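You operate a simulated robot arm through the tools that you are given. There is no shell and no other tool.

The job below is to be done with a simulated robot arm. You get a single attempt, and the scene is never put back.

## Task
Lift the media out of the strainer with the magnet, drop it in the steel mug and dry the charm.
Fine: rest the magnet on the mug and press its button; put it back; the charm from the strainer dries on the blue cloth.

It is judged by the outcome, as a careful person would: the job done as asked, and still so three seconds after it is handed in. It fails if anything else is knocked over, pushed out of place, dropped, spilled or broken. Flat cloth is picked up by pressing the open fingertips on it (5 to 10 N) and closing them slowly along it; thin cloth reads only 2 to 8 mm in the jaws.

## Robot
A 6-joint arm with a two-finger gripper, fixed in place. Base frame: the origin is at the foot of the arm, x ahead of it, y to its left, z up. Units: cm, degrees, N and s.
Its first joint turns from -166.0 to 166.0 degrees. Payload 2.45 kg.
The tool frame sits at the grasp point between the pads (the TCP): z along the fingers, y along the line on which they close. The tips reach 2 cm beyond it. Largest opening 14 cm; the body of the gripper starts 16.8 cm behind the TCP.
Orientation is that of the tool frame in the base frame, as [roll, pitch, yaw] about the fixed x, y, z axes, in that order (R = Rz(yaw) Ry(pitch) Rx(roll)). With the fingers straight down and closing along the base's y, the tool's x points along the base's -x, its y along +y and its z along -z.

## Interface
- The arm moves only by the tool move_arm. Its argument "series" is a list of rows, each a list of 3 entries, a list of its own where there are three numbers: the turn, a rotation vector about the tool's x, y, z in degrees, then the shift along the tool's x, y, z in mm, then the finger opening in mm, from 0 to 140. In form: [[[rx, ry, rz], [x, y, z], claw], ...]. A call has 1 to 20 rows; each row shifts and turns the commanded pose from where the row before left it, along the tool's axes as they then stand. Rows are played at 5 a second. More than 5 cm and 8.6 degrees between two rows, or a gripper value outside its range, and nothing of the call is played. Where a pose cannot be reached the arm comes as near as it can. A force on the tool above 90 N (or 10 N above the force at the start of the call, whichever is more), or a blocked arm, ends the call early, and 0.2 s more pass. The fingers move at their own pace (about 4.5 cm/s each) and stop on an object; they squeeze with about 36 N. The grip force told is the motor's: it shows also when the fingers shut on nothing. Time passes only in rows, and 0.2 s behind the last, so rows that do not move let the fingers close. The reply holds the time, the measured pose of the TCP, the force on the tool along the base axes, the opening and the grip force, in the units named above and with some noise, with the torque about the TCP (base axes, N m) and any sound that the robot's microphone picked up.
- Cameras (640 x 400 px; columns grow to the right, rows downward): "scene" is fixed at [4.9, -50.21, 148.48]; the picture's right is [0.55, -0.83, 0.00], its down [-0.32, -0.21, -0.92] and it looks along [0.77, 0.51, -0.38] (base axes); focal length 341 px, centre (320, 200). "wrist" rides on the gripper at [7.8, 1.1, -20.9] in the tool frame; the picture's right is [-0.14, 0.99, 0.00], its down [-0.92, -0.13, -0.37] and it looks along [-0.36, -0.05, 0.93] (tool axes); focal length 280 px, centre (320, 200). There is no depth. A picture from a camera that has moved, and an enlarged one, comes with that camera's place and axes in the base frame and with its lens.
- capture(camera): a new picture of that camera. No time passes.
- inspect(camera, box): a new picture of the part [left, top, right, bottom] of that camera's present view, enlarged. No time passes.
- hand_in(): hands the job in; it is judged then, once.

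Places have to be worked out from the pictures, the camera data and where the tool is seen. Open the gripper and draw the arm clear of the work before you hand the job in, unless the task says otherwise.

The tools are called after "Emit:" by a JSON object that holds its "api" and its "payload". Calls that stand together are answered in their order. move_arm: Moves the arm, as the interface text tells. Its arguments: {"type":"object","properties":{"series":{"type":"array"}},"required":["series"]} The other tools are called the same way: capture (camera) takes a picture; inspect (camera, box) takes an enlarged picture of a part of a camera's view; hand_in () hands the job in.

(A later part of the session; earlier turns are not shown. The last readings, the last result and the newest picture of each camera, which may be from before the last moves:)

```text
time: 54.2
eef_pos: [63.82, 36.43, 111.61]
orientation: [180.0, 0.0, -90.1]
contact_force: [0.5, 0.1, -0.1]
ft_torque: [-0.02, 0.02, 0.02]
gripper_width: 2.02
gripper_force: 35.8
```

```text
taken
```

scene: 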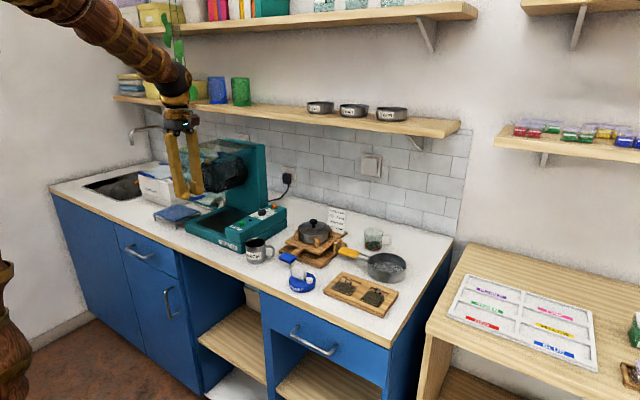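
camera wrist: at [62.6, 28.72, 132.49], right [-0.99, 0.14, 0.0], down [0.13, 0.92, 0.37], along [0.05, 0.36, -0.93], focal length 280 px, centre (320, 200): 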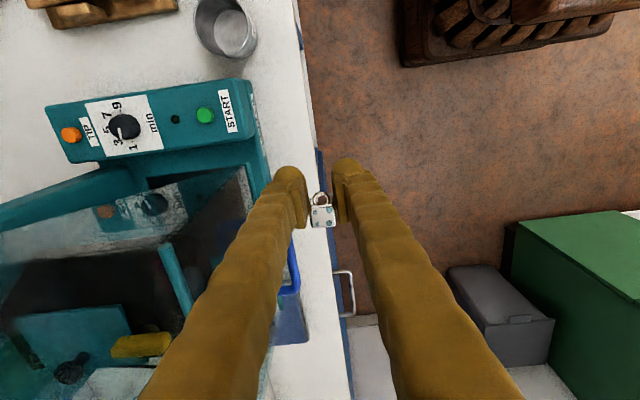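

The charm turned and is now held flat (2.0 cm). I move nearer to the cloth for a better look.

Emit:
{"api": "move_arm", "payload": {"series": [[[0, 0, 0], [-35, 0, 0], 16], [[0, 0, 0], [-35, 0, 0], 16], [[0, 0, 0], [-35, 0, 0], 16], [[0, 0, 0], [0, -30, 0], 16], [[0, 0, 0], [0, -20, 0], 16], [[0, 0, 0], [0, 0, 0], 16]]}}

Emit:
{"api": "capture", "payload": {"camera": "wrist"}}

Emit:
{"api": "inspect", "payload": {"camera": "scene", "box": [130, 130, 260, 260]}}

```text
time: 55.4
eef_pos: [67.9, 46.9, 111.73]
orientation: [179.3, -0.2, -89.9]
contact_force: [-31.8, -8.9, 11.3]
ft_torque: [0.54, -3.09, -0.79]
gripper_width: 1.96
gripper_force: 36.1
stopped in row 6: the force on the tool passed its limit at 127 N (the readings are from after the stop); the commanded pose is now the measured one
```

```text
taken
camera wrist: at [66.9, 39.19, 132.66], right [-0.99, 0.14, 0.01], down [0.13, 0.92, 0.36], along [0.04, 0.36, -0.93], focal length 280 px, centre (320, 200)
```

wrist: 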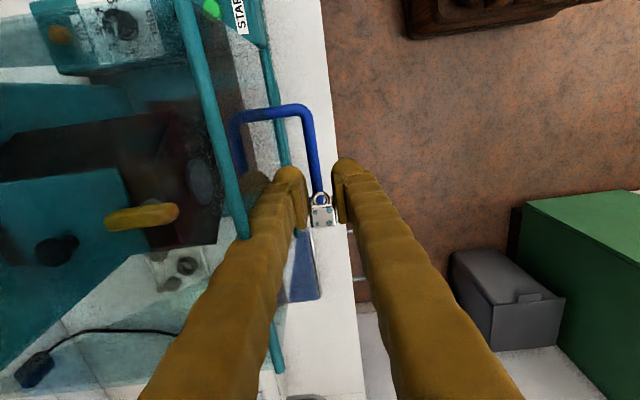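

```text
3.08 times, centred on (195, 195) of scene
camera zoom: at [4.9, -50.21, 148.48], right [0.55, -0.83, 0.0], down [-0.32, -0.21, -0.92], along [0.77, 0.51, -0.38], focal length 1050 px, centre (705, 215)
```

zoom: 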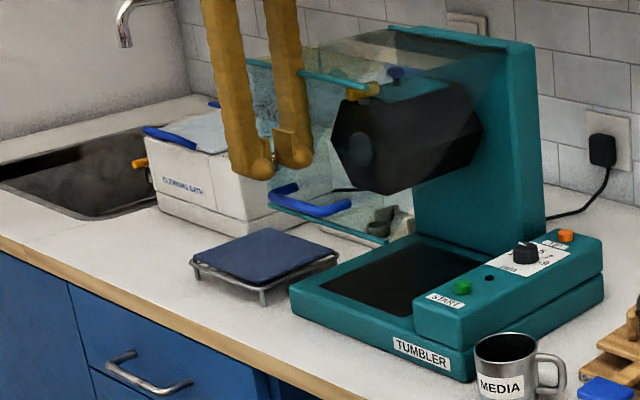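

The fingers hit the tumbler's clear door/handle, which stands out further than I judged. I back straight off toward −x at once.

Emit:
{"api": "move_arm", "payload": {"series": [[[0, 0, 0], [0, 15, 0], 16], [[0, 0, 0], [0, 30, 0], 16], [[0, 0, 0], [0, 30, 0], 16], [[0, 0, 0], [0, 0, 0], 16]]}}

Emit:
{"api": "capture", "payload": {"camera": "wrist"}}

Emit:
{"api": "inspect", "payload": {"camera": "scene", "box": [130, 130, 260, 260]}}

```text
time: 56.4
eef_pos: [60.64, 47.06, 111.66]
orientation: [179.4, -0.1, -90.0]
contact_force: [0.4, -0.1, -0.9]
ft_torque: [0.0, -0.04, 0.01]
gripper_width: 2.04
gripper_force: 36.0
```

```text
taken
camera wrist: at [59.57, 39.37, 132.52], right [-0.99, 0.14, 0.01], down [0.13, 0.92, 0.36], along [0.04, 0.36, -0.93], focal length 280 px, centre (320, 200)
```

wrist: 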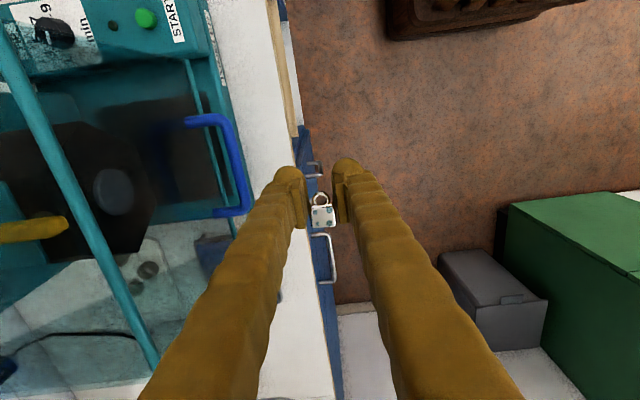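

```text
3.08 times, centred on (195, 195) of scene
camera zoom: at [4.9, -50.21, 148.48], right [0.55, -0.83, 0.0], down [-0.32, -0.21, -0.92], along [0.77, 0.51, -0.38], focal length 1050 px, centre (705, 215)
```

zoom: 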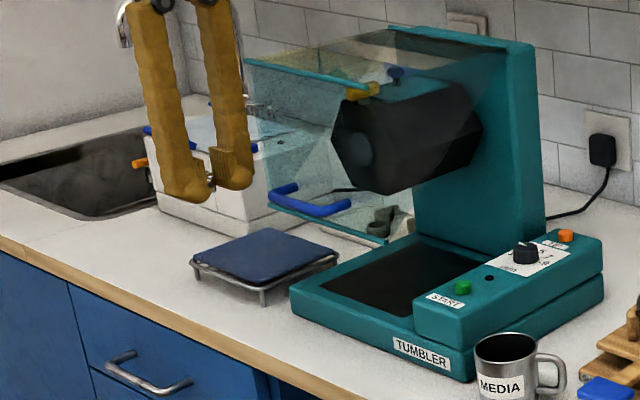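

The hood and handle are where they were before, so nothing moved. The hood spans y≈32–51 at x≥68; the cloth is beyond it, at x 71–82, y 59–75. I go along y first at x≈60, then in over the cloth.

Emit:
{"api": "move_arm", "payload": {"series": [[[0, 0, 0], [-39, 0, 0], 16], [[0, 0, 0], [-39, 0, 0], 16], [[0, 0, 0], [-39, 0, 0], 16], [[0, 0, 0], [-39, 0, 0], 16], [[0, 0, 0], [-39, 0, 0], 16], [[0, 0, 0], [0, 0, 0], 16]]}}

Emit:
{"api": "capture", "payload": {"camera": "wrist"}}

Emit:
{"api": "inspect", "payload": {"camera": "scene", "box": [100, 100, 260, 260]}}

```text
time: 57.8
eef_pos: [60.4, 66.7, 111.97]
orientation: [179.3, -0.2, -90.0]
contact_force: [0.4, 0.1, -0.5]
ft_torque: [0.01, 0.01, 0.02]
gripper_width: 2.01
gripper_force: 36.0
```

```text
taken
camera wrist: at [59.36, 58.91, 132.82], right [-0.99, 0.14, 0.01], down [0.13, 0.92, 0.36], along [0.04, 0.36, -0.93], focal length 280 px, centre (320, 200)
```

wrist: 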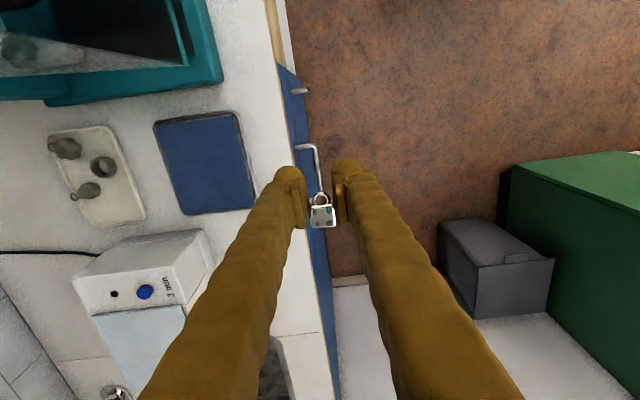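

```text
2.50 times, centred on (180, 180) of scene
camera zoom: at [4.9, -50.21, 148.48], right [0.55, -0.83, 0.0], down [-0.32, -0.21, -0.92], along [0.77, 0.51, -0.38], focal length 853 px, centre (670, 250)
```

zoom: 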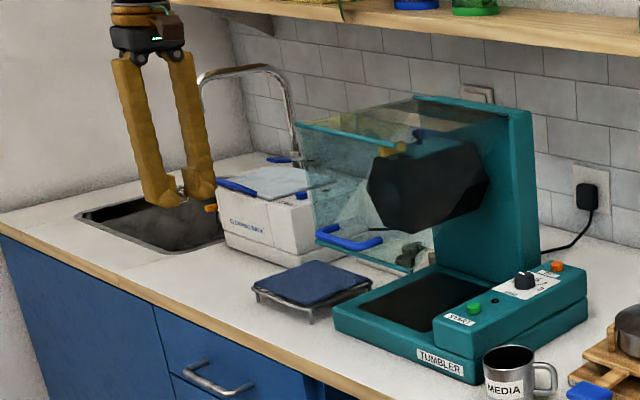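

The cloth is clear ahead, centred at about (77,66.7). I move in over it and lower to ~4 cm above.

Emit:
{"api": "move_arm", "payload": {"series": [[[0, 0, 0], [0, -37.5, 0], 16], [[0, 0, 0], [0, -37.5, 0], 16], [[0, 0, 0], [0, -37.5, 0], 16], [[0, 0, 0], [0, -37.5, 0], 16], [[0, 0, 0], [0, 0, 30], 16], [[0, 0, 0], [0, 0, 40], 16], [[0, 0, 0], [0, 0, 40], 16], [[0, 0, 0], [0, 0, 30], 16], [[0, 0, 0], [0, 0, 0], 16]]}}

Emit:
{"api": "capture", "payload": {"camera": "wrist"}}

Emit:
{"api": "inspect", "payload": {"camera": "scene", "box": [130, 130, 230, 240]}}

```text
time: 59.8
eef_pos: [75.42, 66.28, 97.57]
orientation: [179.4, -0.1, -89.9]
contact_force: [-0.1, 0.2, 0.2]
ft_torque: [-0.03, 0.01, 0.03]
gripper_width: 2.0
gripper_force: 36.4
```

```text
taken
camera wrist: at [74.51, 58.59, 118.4], right [-0.99, 0.14, 0.01], down [0.13, 0.92, 0.36], along [0.04, 0.36, -0.93], focal length 280 px, centre (320, 200)
```

wrist: 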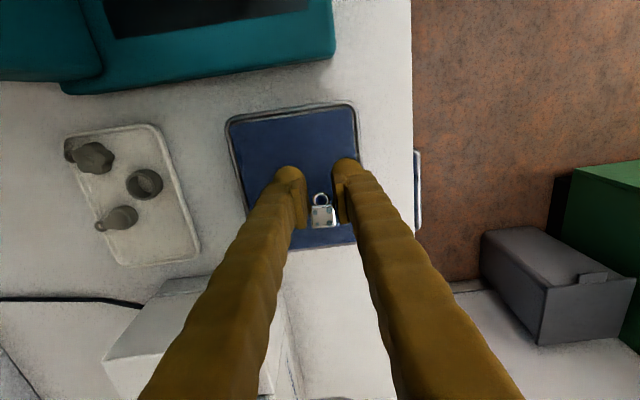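

```text
3.64 times, centred on (180, 185) of scene
camera zoom: at [4.9, -50.21, 148.48], right [0.55, -0.83, 0.0], down [-0.32, -0.21, -0.92], along [0.77, 0.51, -0.38], focal length 1241 px, centre (829, 254)
```

zoom: 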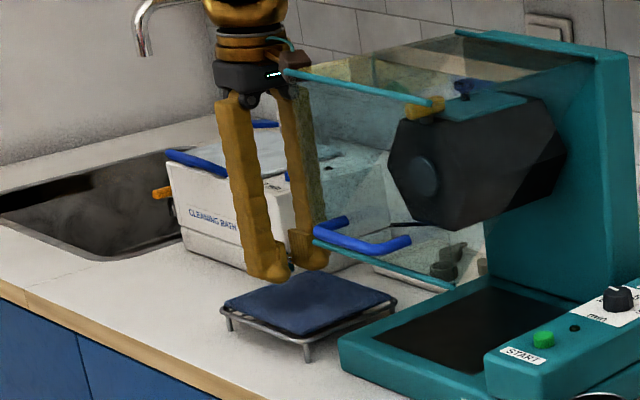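

The charm will land near the middle of the cloth. I shift 1 cm +x and lower, then creep to contact.

Emit:
{"api": "move_arm", "payload": {"series": [[[0, 0, 0], [0, -10, 10], 16], [[0, 0, 0], [0, 0, 15], 16], [[0, 0, 0], [0, 0, 8], 16], [[0, 0, 0], [0, 0, 3], 16], [[0, 0, 0], [0, 0, 0], 16]]}}

Emit:
{"api": "inspect", "payload": {"camera": "scene", "box": [160, 180, 230, 240]}}

```text
time: 61.0
eef_pos: [76.46, 66.39, 94.12]
orientation: [179.5, -0.2, -90.0]
contact_force: [0.8, -0.4, 1.5]
ft_torque: [0.02, -0.01, 0.01]
gripper_width: 2.01
gripper_force: 35.7
```

```text
6.67 times, centred on (195, 210) of scene
camera zoom: at [4.9, -50.21, 148.48], right [0.55, -0.83, 0.0], down [-0.32, -0.21, -0.92], along [0.77, 0.51, -0.38], focal length 2276 px, centre (1153, 133)
```

zoom: 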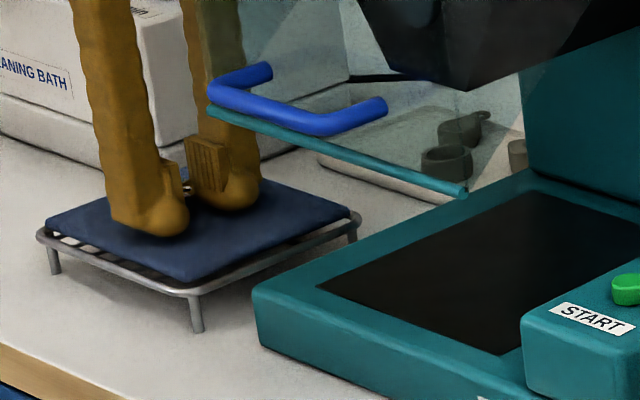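

Very close to the cloth now. I creep down by 1.5 mm steps.

Emit:
{"api": "move_arm", "payload": {"series": [[[0, 0, 0], [0, 0, 1.5], 16], [[0, 0, 0], [0, 0, 1.5], 16], [[0, 0, 0], [0, 0, 1.5], 16], [[0, 0, 0], [0, 0, 0], 16]]}}

Emit:
{"api": "inspect", "payload": {"camera": "scene", "box": [160, 180, 230, 240]}}

```text
time: 62.0
eef_pos: [76.38, 66.36, 93.8]
orientation: [179.3, -0.1, -90.0]
contact_force: [2.2, 2.8, 32.0]
ft_torque: [0.45, -0.18, 0.01]
gripper_width: 2.0
gripper_force: 36.0
```

```text
6.67 times, centred on (195, 210) of scene
camera zoom: at [4.9, -50.21, 148.48], right [0.55, -0.83, 0.0], down [-0.32, -0.21, -0.92], along [0.77, 0.51, -0.38], focal length 2276 px, centre (1153, 133)
```

zoom: 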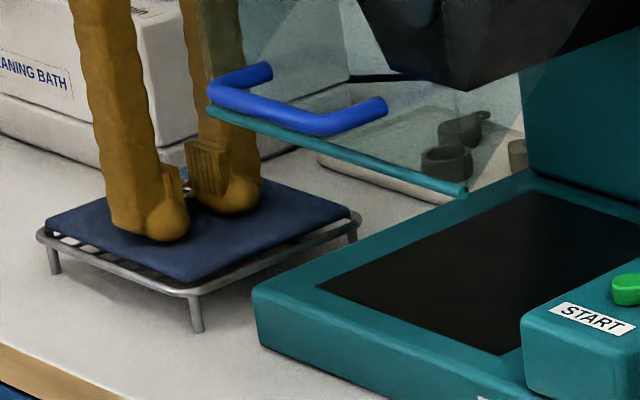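

Contact. I ease up 2 mm, open the fingers and rise straight up.

Emit:
{"api": "move_arm", "payload": {"series": [[[0, 0, 0], [0, 0, -2.5], 16], [[0, 0, 0], [0, 0, 0], 30], [[0, 0, 0], [0, 0, 0], 40], [[0, 0, 0], [0, 0, 0], 40], [[0, 0, 0], [0, 0, -10], 40], [[0, 0, 0], [0, 0, -30], 40], [[0, 0, 0], [0, 0, -30], 40], [[0, 0, 0], [0, 0, 0], 40]]}}

Emit:
{"api": "capture", "payload": {"camera": "wrist"}}

Emit:
{"api": "inspect", "payload": {"camera": "scene", "box": [160, 180, 230, 240]}}

```text
time: 63.8
eef_pos: [76.24, 66.48, 100.8]
orientation: [179.4, -0.1, -90.0]
contact_force: [0.2, -0.4, -0.1]
ft_torque: [0.03, 0.0, 0.0]
gripper_width: 3.99
gripper_force: 0.0
```

```text
taken
camera wrist: at [75.29, 58.55, 121.69], right [-0.99, 0.14, 0.01], down [0.13, 0.92, 0.36], along [0.04, 0.36, -0.93], focal length 280 px, centre (320, 200)
```

wrist: 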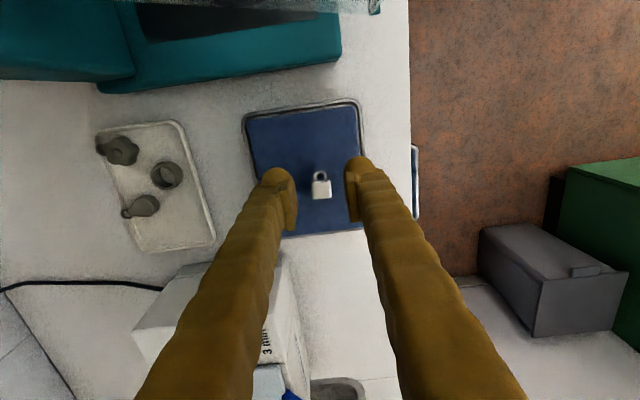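

```text
6.67 times, centred on (195, 210) of scene
camera zoom: at [4.9, -50.21, 148.48], right [0.55, -0.83, 0.0], down [-0.32, -0.21, -0.92], along [0.77, 0.51, -0.38], focal length 2276 px, centre (1153, 133)
```

zoom: 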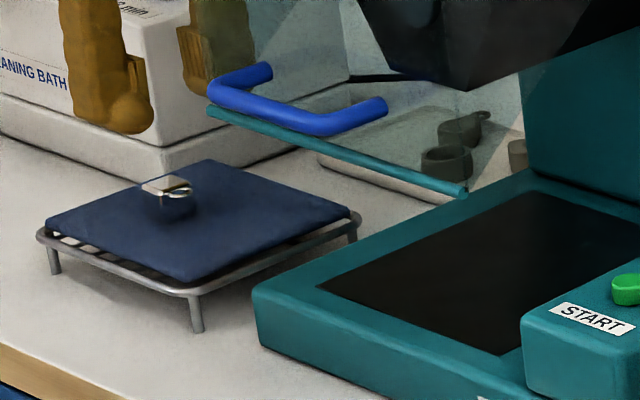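

The charm rests on the blue cloth. I retreat up and out toward −x, then go back along y toward the parked magnet.

Emit:
{"api": "move_arm", "payload": {"series": [[[0, 0, 0], [0, 0, -35], 40], [[0, 0, 0], [0, 0, -35], 40], [[0, 0, 0], [0, 0, -35], 40], [[0, 0, 0], [0, 39, 0], 40], [[0, 0, 0], [0, 39, 0], 40], [[0, 0, 0], [0, 39, 0], 40], [[0, 0, 0], [0, 39, 0], 40], [[0, 0, 0], [39, 0, 0], 40], [[0, 0, 0], [39, 0, 0], 40], [[0, 0, 0], [39, 0, 0], 40], [[0, 0, 0], [39, 0, 0], 40], [[0, 0, 0], [39, 0, 0], 40], [[0, 0, 0], [39, 0, 0], 40], [[0, 0, 0], [39, 0, 0], 40], [[0, 0, 0], [39, 0, 0], 40], [[0, 0, 0], [39, 0, 0], 40], [[0, 0, 0], [39, 0, 0], 40], [[0, 0, 0], [39, 0, 0], 40], [[0, 0, 0], [39, 0, 0], 40], [[0, 0, 0], [0, 0, 0], 40]]}}

Emit:
{"api": "capture", "payload": {"camera": "wrist"}}

Emit:
{"api": "inspect", "payload": {"camera": "scene", "box": [160, 180, 230, 240]}}

```text
time: 68.0
eef_pos: [60.94, 19.51, 111.19]
orientation: [179.4, -0.2, -90.0]
contact_force: [0.2, 0.7, 0.2]
ft_torque: [0.02, -0.01, -0.06]
gripper_width: 3.98
gripper_force: 0.2
```

```text
taken
camera wrist: at [59.91, 11.79, 132.06], right [-0.99, 0.14, 0.01], down [0.13, 0.92, 0.36], along [0.04, 0.36, -0.93], focal length 280 px, centre (320, 200)
```

wrist: 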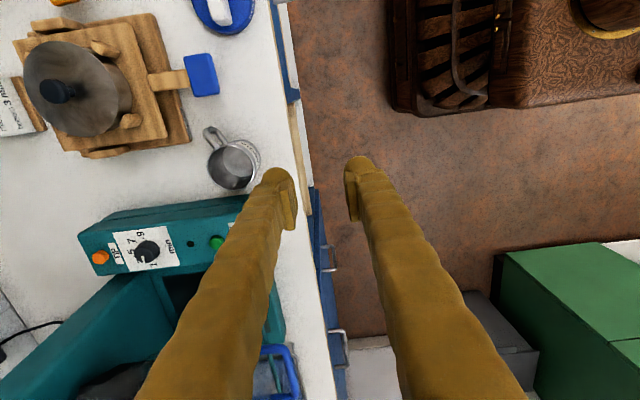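

```text
6.67 times, centred on (195, 210) of scene
camera zoom: at [4.9, -50.21, 148.48], right [0.55, -0.83, 0.0], down [-0.32, -0.21, -0.92], along [0.77, 0.51, -0.38], focal length 2276 px, centre (1153, 133)
```

zoom: 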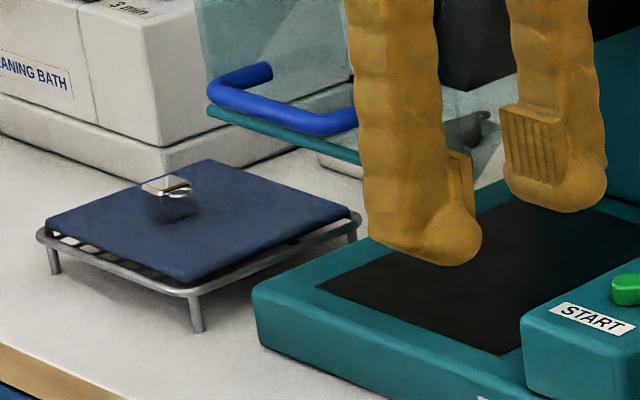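

The charm stays put. I move above the parked magnet for a close view.

Emit:
{"api": "move_arm", "payload": {"series": [[[0, 0, 0], [35, 0, 0], 60], [[0, 0, 0], [35, 0, 0], 60], [[0, 0, 0], [35, 0, 0], 60], [[0, 0, 0], [35, 0, 0], 60], [[0, 0, 0], [25, -35, 0], 60], [[0, 0, 0], [25, -35, 0], 60], [[0, 0, 0], [0, -37, 0], 60], [[0, 0, 0], [0, 0, 30], 60], [[0, 0, 0], [0, 0, 0], 60]]}}

Emit:
{"api": "capture", "payload": {"camera": "wrist"}}

Emit:
{"api": "inspect", "payload": {"camera": "wrist", "box": [240, 80, 400, 220]}}

Emit:
{"api": "inspect", "payload": {"camera": "scene", "box": [260, 220, 350, 310]}}

```text
time: 70.0
eef_pos: [71.96, 0.81, 108.5]
orientation: [179.2, -0.2, -90.0]
contact_force: [0.2, 0.0, -0.8]
ft_torque: [-0.02, -0.01, -0.02]
gripper_width: 5.97
gripper_force: 0.0
```

```text
taken
camera wrist: at [70.98, -6.98, 129.39], right [-0.99, 0.14, 0.01], down [0.13, 0.92, 0.36], along [0.04, 0.36, -0.93], focal length 280 px, centre (320, 200)
```

wrist: 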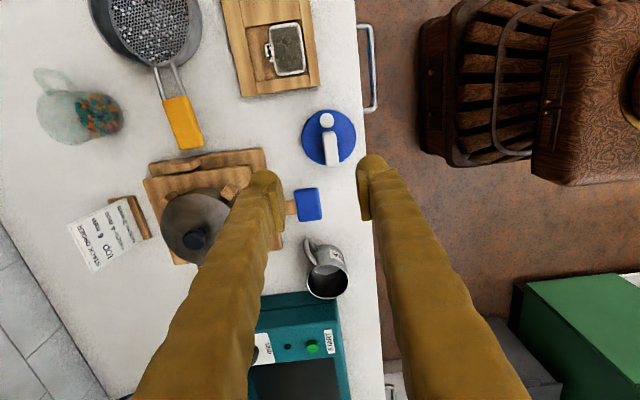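

```text
2.86 times, centred on (320, 150) of wrist
camera zoom: at [70.98, -6.98, 129.39], right [-0.99, 0.14, 0.01], down [0.13, 0.92, 0.36], along [0.04, 0.36, -0.93], focal length 801 px, centre (320, 343)
```

zoom: 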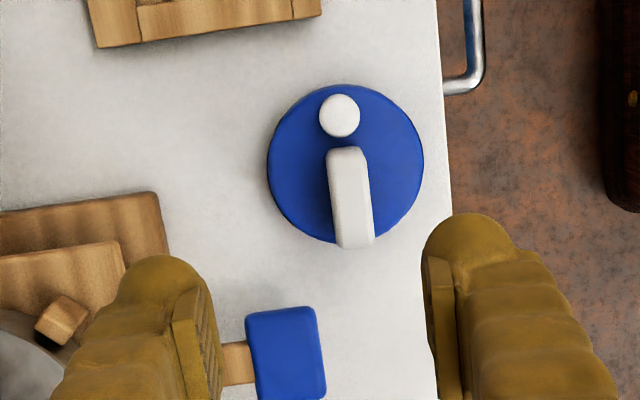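

```text
4.44 times, centred on (305, 265) of scene
camera zoom: at [4.9, -50.21, 148.48], right [0.55, -0.83, 0.0], down [-0.32, -0.21, -0.92], along [0.77, 0.51, -0.38], focal length 1517 px, centre (387, -89)
```

zoom: 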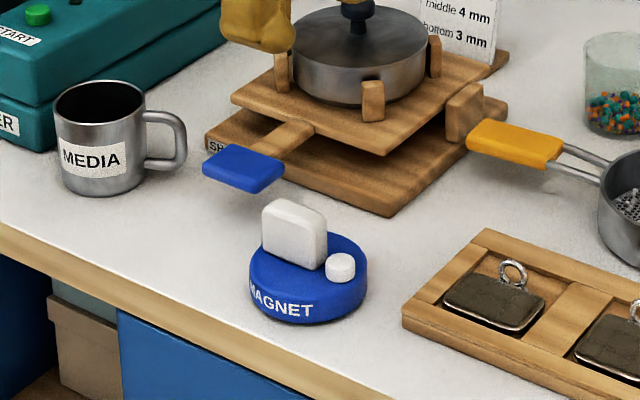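

The magnet stands well; its block runs along y about 1.3 cm to −x of my tool axis. I straighten the small tool tilt, shift, lower and look again.

Emit:
{"api": "move_arm", "payload": {"series": [[[0.7, 0, 0], [0, 12, 0], 50], [[0, 0, 0], [0, 0, 40], 50], [[0, 0, 0], [0, 0, 40], 50], [[0, 0, 0], [0, 0, 0], 50], [[0, 0, 0], [0, 0, 0], 50]]}}

Emit:
{"api": "inspect", "payload": {"camera": "wrist", "box": [240, 80, 400, 220]}}

Emit:
{"api": "inspect", "payload": {"camera": "scene", "box": [270, 220, 340, 300]}}

```text
time: 71.2
eef_pos: [70.67, 0.5, 100.38]
orientation: [-179.9, -0.3, -89.9]
contact_force: [0.0, 0.2, -0.8]
ft_torque: [-0.02, -0.03, -0.01]
gripper_width: 4.99
gripper_force: 0.1
```

```text
2.86 times, centred on (320, 150) of wrist
camera zoom: at [69.42, -7.19, 121.21], right [-0.99, 0.14, 0.0], down [0.13, 0.92, 0.37], along [0.05, 0.36, -0.93], focal length 801 px, centre (320, 343)
```

zoom: 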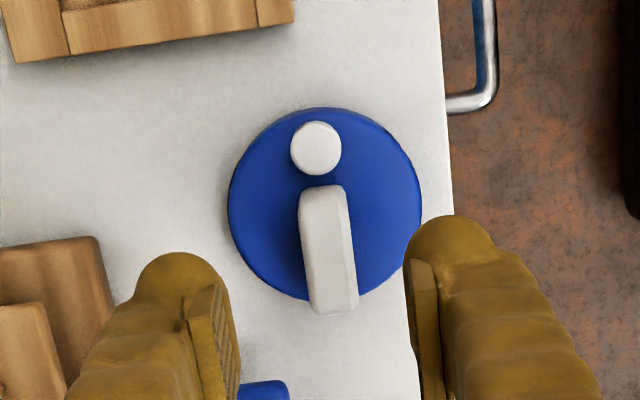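

```text
5.00 times, centred on (305, 260) of scene
camera zoom: at [4.9, -50.21, 148.48], right [0.55, -0.83, 0.0], down [-0.32, -0.21, -0.92], along [0.77, 0.51, -0.38], focal length 1707 px, centre (395, -100)
```

zoom: 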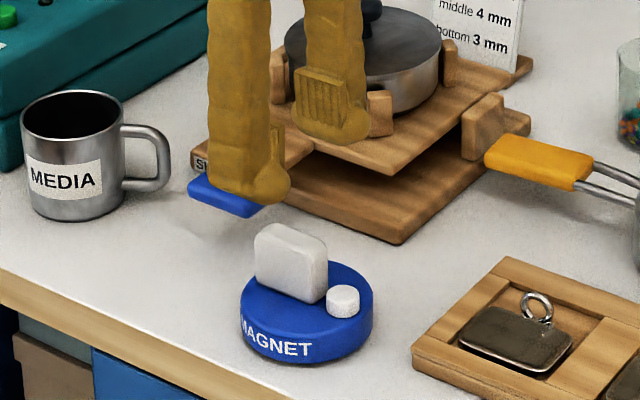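

The block is 4 mm to −x of the axis. I correct and lower around the block, going slowly at the end.

Emit:
{"api": "move_arm", "payload": {"series": [[[0, 0, 0], [0, 4, 20], 50], [[0, 0, 0], [0, 0, 25], 50], [[0, 0, 0], [0, 0, 15], 50], [[0, 0, 0], [0, 0, 10], 50], [[0, 0, 0], [0, 0, 5], 50], [[0, 0, 0], [0, 0, 0], 50]]}}

Emit:
{"api": "inspect", "payload": {"camera": "wrist", "box": [240, 110, 400, 250]}}

Emit:
{"api": "inspect", "payload": {"camera": "scene", "box": [270, 220, 340, 300]}}

```text
time: 72.6
eef_pos: [69.9, 0.43, 92.97]
orientation: [-179.9, -0.1, -90.1]
contact_force: [-0.5, -0.4, -0.1]
ft_torque: [-0.03, -0.02, 0.02]
gripper_width: 4.98
gripper_force: 0.1
```

```text
2.86 times, centred on (320, 180) of wrist
camera zoom: at [68.81, -7.25, 113.89], right [-0.99, 0.14, 0.0], down [0.13, 0.92, 0.37], along [0.05, 0.36, -0.93], focal length 801 px, centre (320, 257)
```

zoom: 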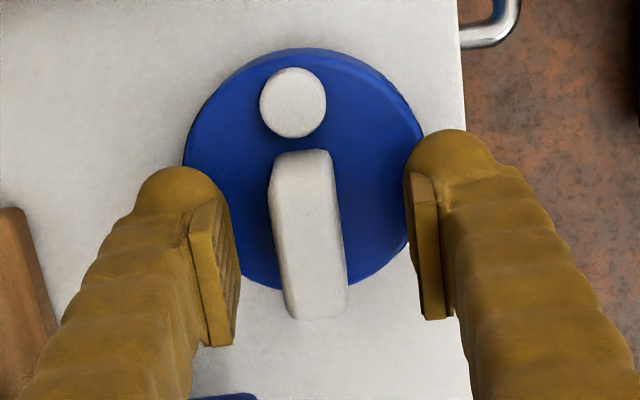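

```text
5.00 times, centred on (305, 260) of scene
camera zoom: at [4.9, -50.21, 148.48], right [0.55, -0.83, 0.0], down [-0.32, -0.21, -0.92], along [0.77, 0.51, -0.38], focal length 1707 px, centre (395, -100)
```

zoom: 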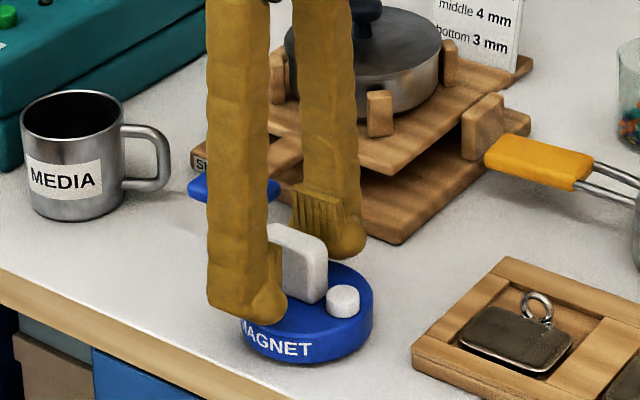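

The block is about 2–3 mm to +x of centre. I correct, lower 6 mm and close.

Emit:
{"api": "move_arm", "payload": {"series": [[[0, 0, 0], [0, -2.5, 3], 50], [[0, 0, 0], [0, 0, 3], 50], [[0, 0, 0], [0, 0, 0], 35], [[0, 0, 0], [0, 0, 0], 22], [[0, 0, 0], [0, 0, 0], 12], [[0, 0, 0], [0, 0, 0], 10], [[0, 0, 0], [0, 0, 0], 10]]}}

Emit:
{"api": "inspect", "payload": {"camera": "wrist", "box": [240, 110, 400, 250]}}

Emit:
{"api": "inspect", "payload": {"camera": "scene", "box": [270, 220, 340, 300]}}

```text
time: 74.2
eef_pos: [70.34, 0.54, 92.47]
orientation: [180.0, -0.2, -90.0]
contact_force: [-0.3, -0.3, -0.7]
ft_torque: [0.0, 0.01, -0.01]
gripper_width: 1.67
gripper_force: 36.6
```

```text
2.86 times, centred on (320, 180) of wrist
camera zoom: at [69.08, -7.15, 113.36], right [-0.99, 0.14, 0.0], down [0.13, 0.92, 0.37], along [0.05, 0.36, -0.93], focal length 801 px, centre (320, 257)
```

zoom: 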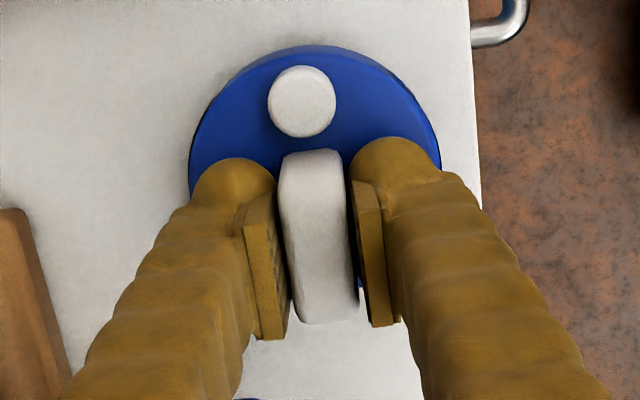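

```text
5.00 times, centred on (305, 260) of scene
camera zoom: at [4.9, -50.21, 148.48], right [0.55, -0.83, 0.0], down [-0.32, -0.21, -0.92], along [0.77, 0.51, -0.38], focal length 1707 px, centre (395, -100)
```

zoom: 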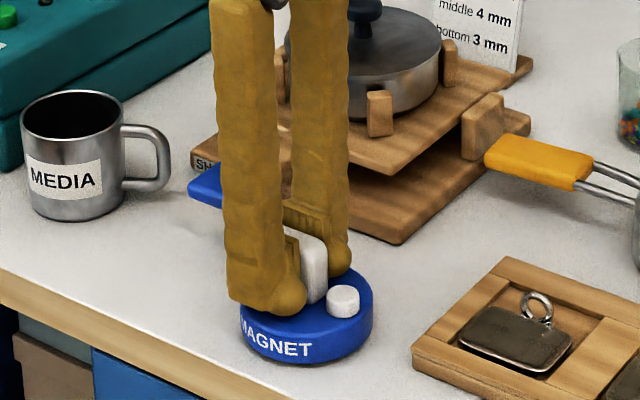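

A solid grip on the block now (1.67 cm, button free). I lift and carry the magnet back over the strainer.

Emit:
{"api": "move_arm", "payload": {"series": [[[0, 0, 0], [0, 0, -10], 10], [[0, 0, 0], [0, 0, -30], 10], [[0, 0, 0], [0, 0, -35], 10], [[0, 0, 0], [0, 0, -25], 10], [[0, 0, 0], [20, -22.5, 0], 10], [[0, 0, 0], [20, -22.5, 0], 10], [[0, 0, 0], [20, -22.5, 0], 10], [[0, 0, 0], [20, -22.5, 0], 10], [[0, 0, 0], [20, -22.5, 0], 10], [[0, 0, 0], [20, -22.5, 0], 10], [[0, 0, 0], [20, -22.5, 0], 10], [[0, 0, 0], [20, -22.5, 0], 10], [[0, 0, 0], [20, -22.5, 0], 10], [[0, 0, 0], [0, 0, 0], 10], [[0, 0, 0], [0, 0, 0], 10]]}}

Emit:
{"api": "capture", "payload": {"camera": "wrist"}}

Emit:
{"api": "inspect", "payload": {"camera": "scene", "box": [345, 210, 425, 290]}}

```text
time: 77.4
eef_pos: [90.48, -17.16, 102.53]
orientation: [180.0, -0.1, -90.1]
contact_force: [-0.3, 0.1, -2.5]
ft_torque: [0.0, 0.03, 0.03]
gripper_width: 1.69
gripper_force: 36.1
```

```text
taken
camera wrist: at [89.4, -25.02, 123.42], right [-0.99, 0.14, 0.0], down [0.13, 0.92, 0.37], along [0.05, 0.36, -0.93], focal length 280 px, centre (320, 200)
```

wrist: 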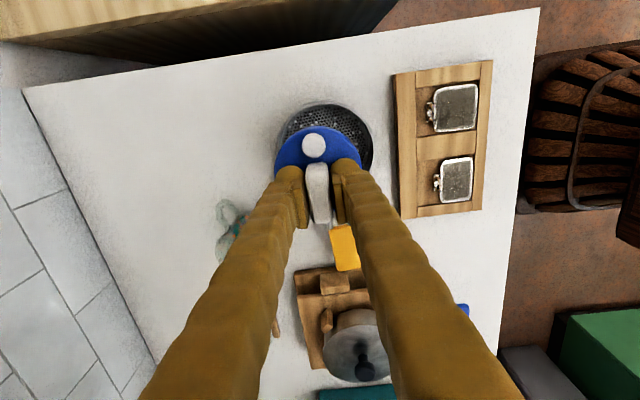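

```text
5.00 times, centred on (385, 250) of scene
camera zoom: at [4.9, -50.21, 148.48], right [0.55, -0.83, 0.0], down [-0.32, -0.21, -0.92], along [0.77, 0.51, -0.38], focal length 1707 px, centre (-5, -50)
```

zoom: 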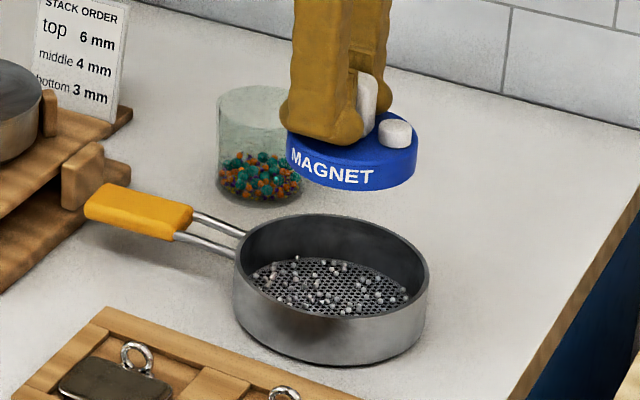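

The magnet looks slightly off to one side. I zoom in from the wrist to measure the offset between disc and strainer.

Emit:
{"api": "inspect", "payload": {"camera": "wrist", "box": [240, 80, 400, 220]}}

```text
2.86 times, centred on (320, 150) of wrist
camera zoom: at [89.4, -25.02, 123.42], right [-0.99, 0.14, 0.0], down [0.13, 0.92, 0.37], along [0.05, 0.36, -0.93], focal length 801 px, centre (320, 343)
```

zoom: 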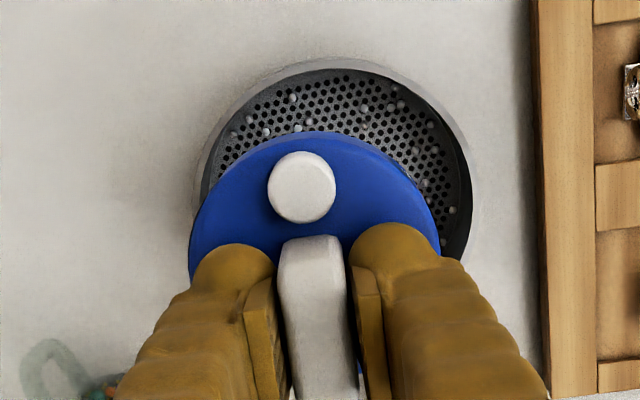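

The disc must shift about 8 mm to −x and 3 mm to −y to be centred over the strainer. I correct and lower to roughly 1.5–2 cm above the mesh.

Emit:
{"api": "move_arm", "payload": {"series": [[[0, 0, 0], [2.5, 8.5, 0], 10], [[0, 0, 0], [0, 0, 25], 10], [[0, 0, 0], [0, 0, 20], 10], [[0, 0, 0], [0, 0, 15], 10], [[0, 0, 0], [0, 0, 10], 10], [[0, 0, 0], [0, 0, 0], 10]]}}

Emit:
{"api": "inspect", "payload": {"camera": "wrist", "box": [240, 80, 400, 220]}}

Emit:
{"api": "inspect", "payload": {"camera": "scene", "box": [355, 220, 415, 290]}}

```text
time: 78.8
eef_pos: [89.71, -17.56, 95.43]
orientation: [-179.9, -0.1, -89.9]
contact_force: [0.3, -0.8, -2.3]
ft_torque: [0.04, 0.03, -0.02]
gripper_width: 1.7
gripper_force: 35.6
```

```text
2.86 times, centred on (320, 150) of wrist
camera zoom: at [88.52, -25.23, 116.38], right [-0.99, 0.14, 0.0], down [0.13, 0.92, 0.37], along [0.05, 0.36, -0.93], focal length 801 px, centre (320, 343)
```

zoom: 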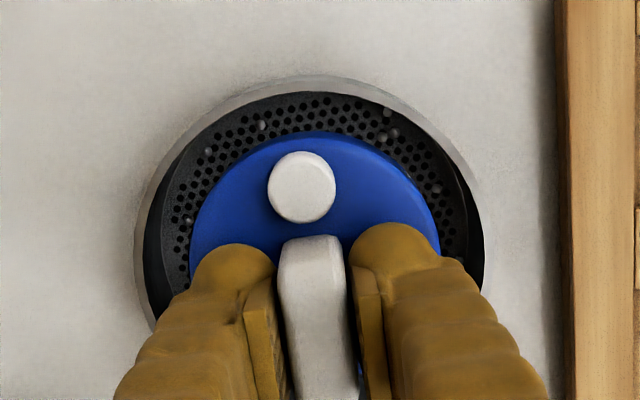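

```text
5.71 times, centred on (385, 255) of scene
camera zoom: at [4.9, -50.21, 148.48], right [0.55, -0.83, 0.0], down [-0.32, -0.21, -0.92], along [0.77, 0.51, -0.38], focal length 1950 px, centre (-51, -114)
```

zoom: 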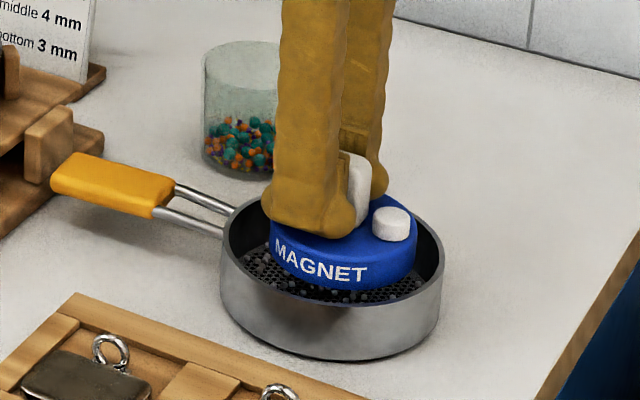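

Centred well. I lower 1.2 cm further in small steps.

Emit:
{"api": "move_arm", "payload": {"series": [[[0, 0, 0], [0, 0, 4], 10], [[0, 0, 0], [0, 0, 4], 10], [[0, 0, 0], [0, 0, 2], 10], [[0, 0, 0], [0, 0, 2], 10], [[0, 0, 0], [0, 0, 0], 10]]}}

Emit:
{"api": "inspect", "payload": {"camera": "wrist", "box": [240, 80, 400, 220]}}

Emit:
{"api": "inspect", "payload": {"camera": "scene", "box": [355, 230, 415, 290]}}

```text
time: 80.0
eef_pos: [89.77, -17.71, 94.36]
orientation: [180.0, -0.2, -90.0]
contact_force: [-0.3, 0.9, -2.1]
ft_torque: [0.04, 0.03, 0.0]
gripper_width: 1.7
gripper_force: 35.8
```

```text
2.86 times, centred on (320, 150) of wrist
camera zoom: at [88.56, -25.4, 115.11], right [-0.99, 0.14, 0.0], down [0.13, 0.92, 0.37], along [0.05, 0.36, -0.93], focal length 801 px, centre (320, 343)
```

zoom: 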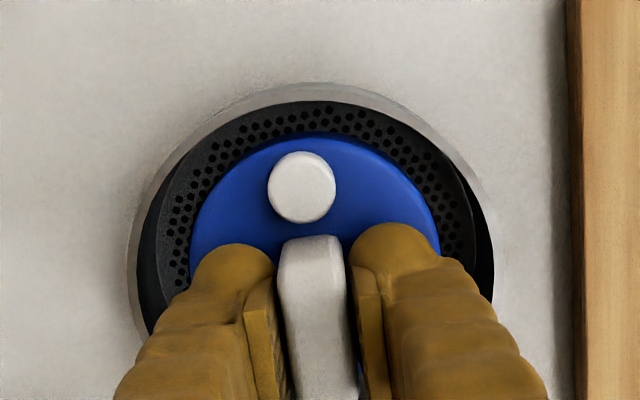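

```text
6.67 times, centred on (385, 260) of scene
camera zoom: at [4.9, -50.21, 148.48], right [0.55, -0.83, 0.0], down [-0.32, -0.21, -0.92], along [0.77, 0.51, -0.38], focal length 2276 px, centre (-113, -200)
```

zoom: 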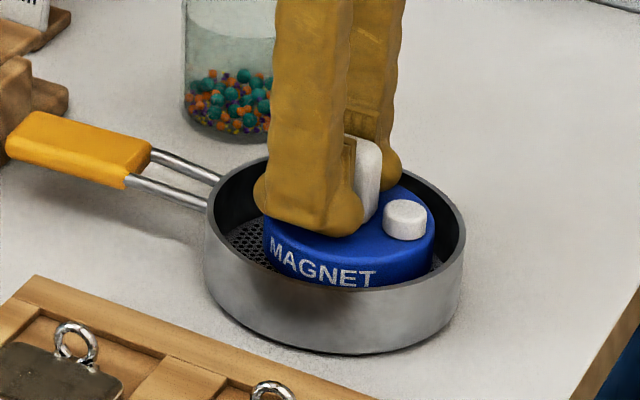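

No beads are left visible around the disc: they have jumped onto the magnet. I raise it gently and check the mesh.

Emit:
{"api": "move_arm", "payload": {"series": [[[0, 0, 0], [0, 0, -5], 10], [[0, 0, 0], [0, 0, -10], 10], [[0, 0, 0], [0, 0, -20], 10], [[0, 0, 0], [0, 0, -25], 10], [[0, 0, 0], [0, 0, -25], 10], [[0, 0, 0], [0, 0, -25], 10], [[0, 0, 0], [0, 0, 0], 10]]}}

Emit:
{"api": "inspect", "payload": {"camera": "wrist", "box": [240, 60, 400, 220]}}

Emit:
{"api": "inspect", "payload": {"camera": "scene", "box": [355, 200, 425, 290]}}

Emit:
{"api": "inspect", "payload": {"camera": "scene", "box": [362, 250, 412, 285]}}

```text
time: 81.6
eef_pos: [89.8, -17.49, 105.25]
orientation: [-179.9, -0.1, -90.0]
contact_force: [0.5, -0.3, -1.7]
ft_torque: [0.02, 0.0, 0.0]
gripper_width: 1.68
gripper_force: 36.4
```

```text
2.50 times, centred on (320, 140) of wrist
camera zoom: at [88.51, -25.27, 126.11], right [-0.99, 0.14, 0.0], down [0.13, 0.92, 0.37], along [0.05, 0.36, -0.93], focal length 701 px, centre (320, 350)
```

zoom: 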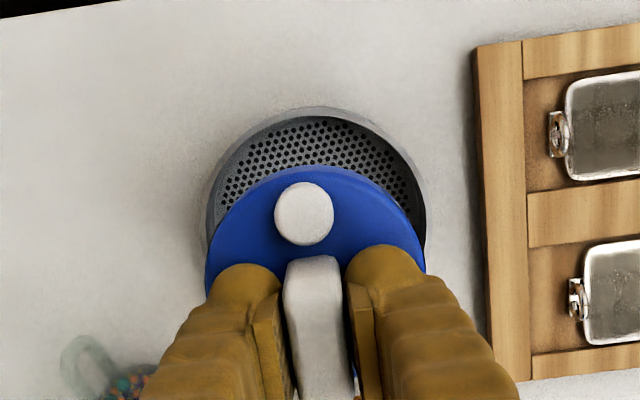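

```text
4.44 times, centred on (390, 245) of scene
camera zoom: at [4.9, -50.21, 148.48], right [0.55, -0.83, 0.0], down [-0.32, -0.21, -0.92], along [0.77, 0.51, -0.38], focal length 1517 px, centre (9, 0)
```

zoom: 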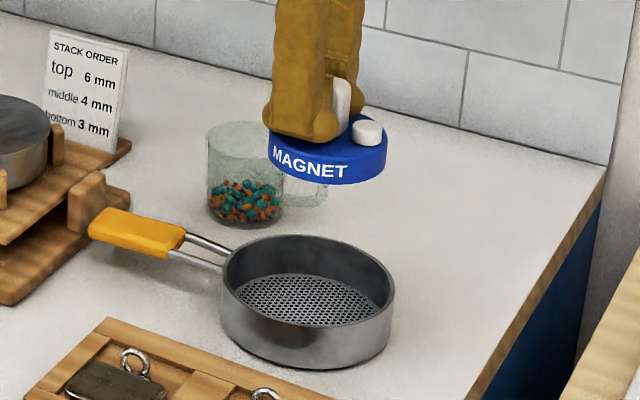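

```text
11.43 times, centred on (387, 268) of scene
camera zoom: at [4.9, -50.21, 148.48], right [0.55, -0.83, 0.0], down [-0.32, -0.21, -0.92], along [0.77, 0.51, -0.38], focal length 3901 px, centre (-446, -571)
```

zoom: 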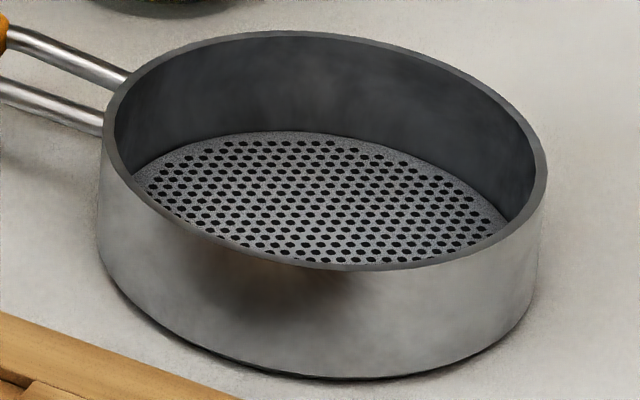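

The mesh is empty as far as I can see. I zoom on the magnet's underside edge to see how the beads hang.

Emit:
{"api": "inspect", "payload": {"camera": "scene", "box": [378, 215, 418, 250]}}

```text
11.43 times, centred on (398, 232) of scene
camera zoom: at [4.9, -50.21, 148.48], right [0.55, -0.83, 0.0], down [-0.32, -0.21, -0.92], along [0.77, 0.51, -0.38], focal length 3901 px, centre (-571, -171)
```

zoom: 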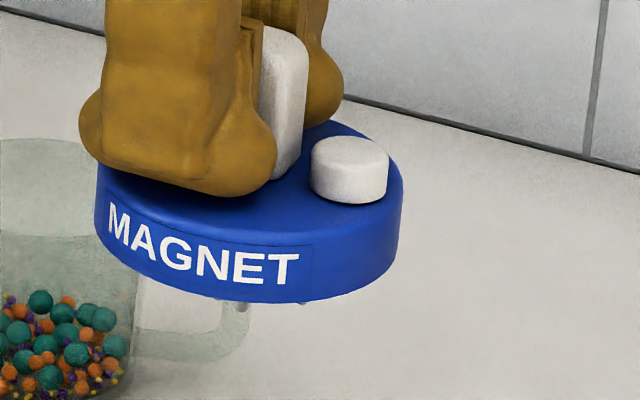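

Only a couple of beads peek out under the disc, so they hang inside its edge. I carry the magnet at height around the front of the pot stack to above the mug near (72.7,19.5).

Emit:
{"api": "move_arm", "payload": {"series": [[[0, 0, 0], [0, 0, -35], 10], [[0, 0, 0], [0, 0, -35], 10], [[0, 0, 0], [-12.5, 28, 0], 10], [[0, 0, 0], [-12.5, 28, 0], 10], [[0, 0, 0], [-12.5, 28, 0], 10], [[0, 0, 0], [-12.5, 28, 0], 10], [[0, 0, 0], [-12.5, 28, 0], 10], [[0, 0, 0], [-12.5, 28, 0], 10], [[0, 0, 0], [0, 28, 0], 10], [[0, 0, 0], [-30, -2.6, 0], 10], [[0, 0, 0], [-30, -2.6, 0], 10], [[0, 0, 0], [-30, -2.6, 0], 10], [[0, 0, 0], [-30, -2.6, 0], 10], [[0, 0, 0], [-30, -2.6, 0], 10], [[0, 0, 0], [-30, -2.6, 0], 10], [[0, 0, 0], [-30, -2.6, 0], 10], [[0, 0, 0], [-30, -2.6, 0], 10], [[0, 0, 0], [-30, -2.6, 0], 10], [[0, 0, 0], [-25, -2.6, 0], 10], [[0, 0, 0], [0, 0, 0], 10]]}}

Emit:
{"api": "capture", "payload": {"camera": "wrist"}}

Emit:
{"api": "capture", "payload": {"camera": "scene"}}

Emit:
{"api": "inspect", "payload": {"camera": "wrist", "box": [240, 60, 400, 220]}}

```text
time: 85.8
eef_pos: [72.74, 19.61, 112.26]
orientation: [-180.0, -0.2, -89.9]
contact_force: [0.2, 0.2, -2.6]
ft_torque: [0.04, 0.01, 0.02]
gripper_width: 1.65
gripper_force: 36.3
```

```text
taken
camera wrist: at [71.58, 11.83, 133.21], right [-0.99, 0.14, 0.0], down [0.13, 0.92, 0.37], along [0.05, 0.36, -0.93], focal length 280 px, centre (320, 200)
```

wrist: 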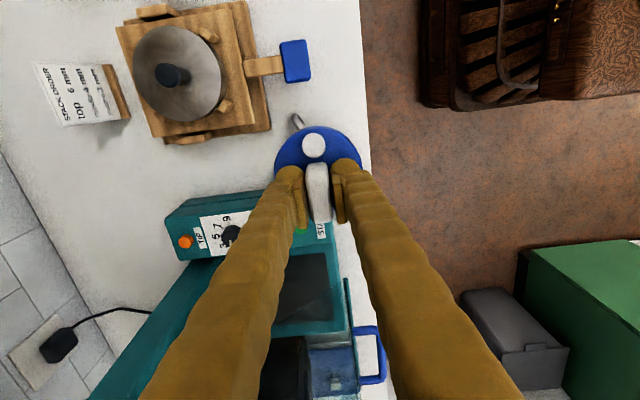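

```text
taken
```

scene: 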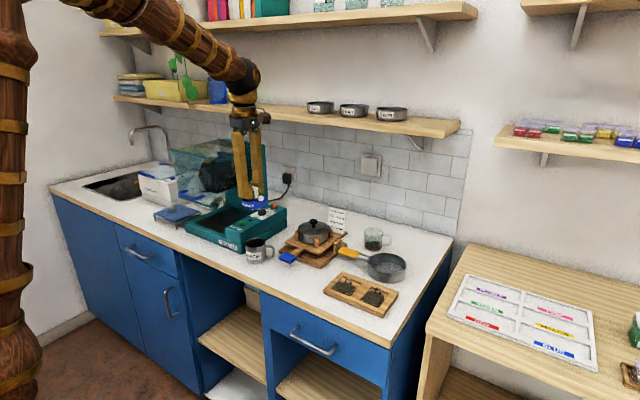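

```text
2.50 times, centred on (320, 140) of wrist
camera zoom: at [71.58, 11.83, 133.21], right [-0.99, 0.14, 0.0], down [0.13, 0.92, 0.37], along [0.05, 0.36, -0.93], focal length 701 px, centre (320, 350)
```

zoom: 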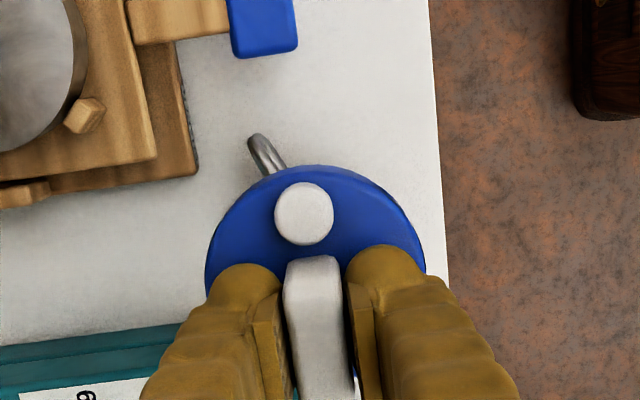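

The mug is hidden under the disc from here. I step 11 cm to −x to get a clear wrist view of the mug and pin down its centre.

Emit:
{"api": "move_arm", "payload": {"series": [[[0, 0, 0], [0, 36, 0], 10], [[0, 0, 0], [0, 36, 0], 10], [[0, 0, 0], [0, 36, 0], 10], [[0, 0, 0], [0, 0, 0], 10], [[0, 0, 0], [0, 0, 0], 10]]}}

Emit:
{"api": "inspect", "payload": {"camera": "wrist", "box": [160, 90, 320, 230]}}

Emit:
{"api": "inspect", "payload": {"camera": "scene", "box": [235, 230, 285, 270]}}

```text
time: 87.0
eef_pos: [62.12, 19.38, 112.26]
orientation: [-179.9, -0.2, -89.9]
contact_force: [0.6, 0.4, -2.3]
ft_torque: [0.01, -0.02, -0.02]
gripper_width: 1.66
gripper_force: 35.6
```

```text
2.86 times, centred on (240, 160) of wrist
camera zoom: at [60.76, 11.68, 133.04], right [-0.99, 0.14, 0.0], down [0.13, 0.92, 0.37], along [0.05, 0.36, -0.93], focal length 801 px, centre (549, 314)
```

zoom: 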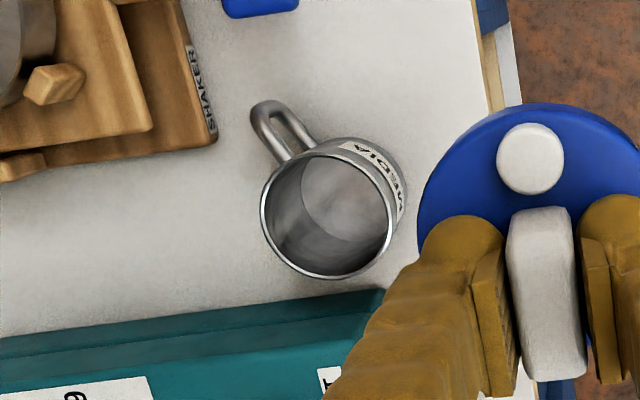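

```text
10.00 times, centred on (260, 250) of scene
camera zoom: at [4.9, -50.21, 148.48], right [0.55, -0.83, 0.0], down [-0.32, -0.21, -0.92], along [0.77, 0.51, -0.38], focal length 3413 px, centre (920, -300)
```

zoom: 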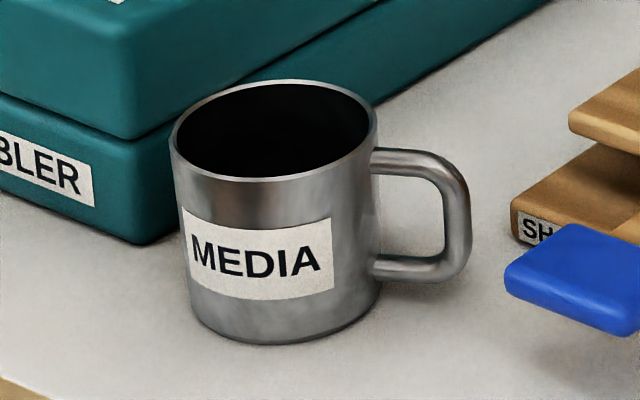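

From both cameras the mug is at (73.3,20.1), rim z≈93.8, ~6.7 cm wide; the tumbler's side face is at y≈26, so the disc fits with ~2 cm to spare. I move the disc centre over the mug and lower to ~2–3 cm above the rim.

Emit:
{"api": "move_arm", "payload": {"series": [[[0, 0, 0], [-5.8, -37.8, 0], 10], [[0, 0, 0], [-5.8, -37.8, 0], 10], [[0, 0, 0], [-5.8, -37.8, 0], 10], [[0, 0, 0], [0, 0, 30], 10], [[0, 0, 0], [0, 0, 30], 10], [[0, 0, 0], [0, 0, 30], 10], [[0, 0, 0], [0, 0, 20], 10], [[0, 0, 0], [0, 0, 0], 10], [[0, 0, 0], [0, 0, 0], 10]]}}

Emit:
{"api": "inspect", "payload": {"camera": "wrist", "box": [240, 60, 400, 220]}}

Emit:
{"api": "inspect", "payload": {"camera": "scene", "box": [235, 210, 285, 270]}}

```text
time: 89.0
eef_pos: [73.02, 21.13, 101.12]
orientation: [-179.9, -0.2, -90.1]
contact_force: [0.2, 0.2, -2.1]
ft_torque: [0.03, 0.02, -0.01]
gripper_width: 1.72
gripper_force: 35.7
```

```text
2.50 times, centred on (320, 140) of wrist
camera zoom: at [71.82, 13.42, 121.98], right [-0.99, 0.14, 0.0], down [0.13, 0.92, 0.37], along [0.05, 0.36, -0.93], focal length 701 px, centre (320, 350)
```

zoom: 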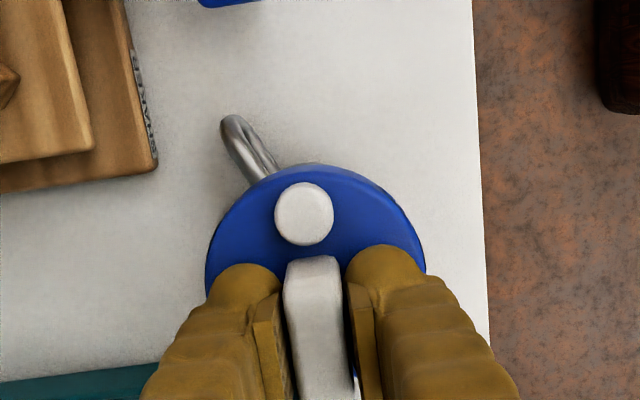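

```text
6.67 times, centred on (260, 240) of scene
camera zoom: at [4.9, -50.21, 148.48], right [0.55, -0.83, 0.0], down [-0.32, -0.21, -0.92], along [0.77, 0.51, -0.38], focal length 2276 px, centre (720, -67)
```

zoom: 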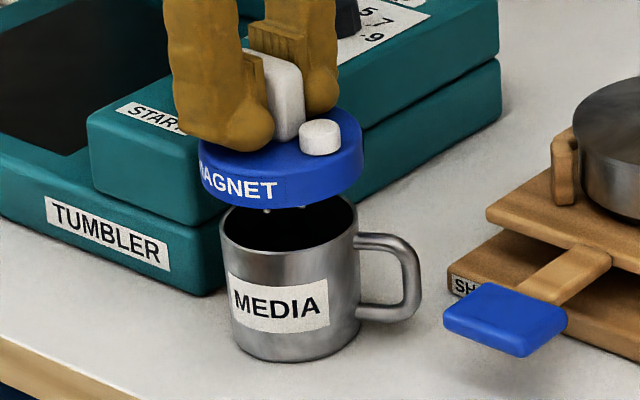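

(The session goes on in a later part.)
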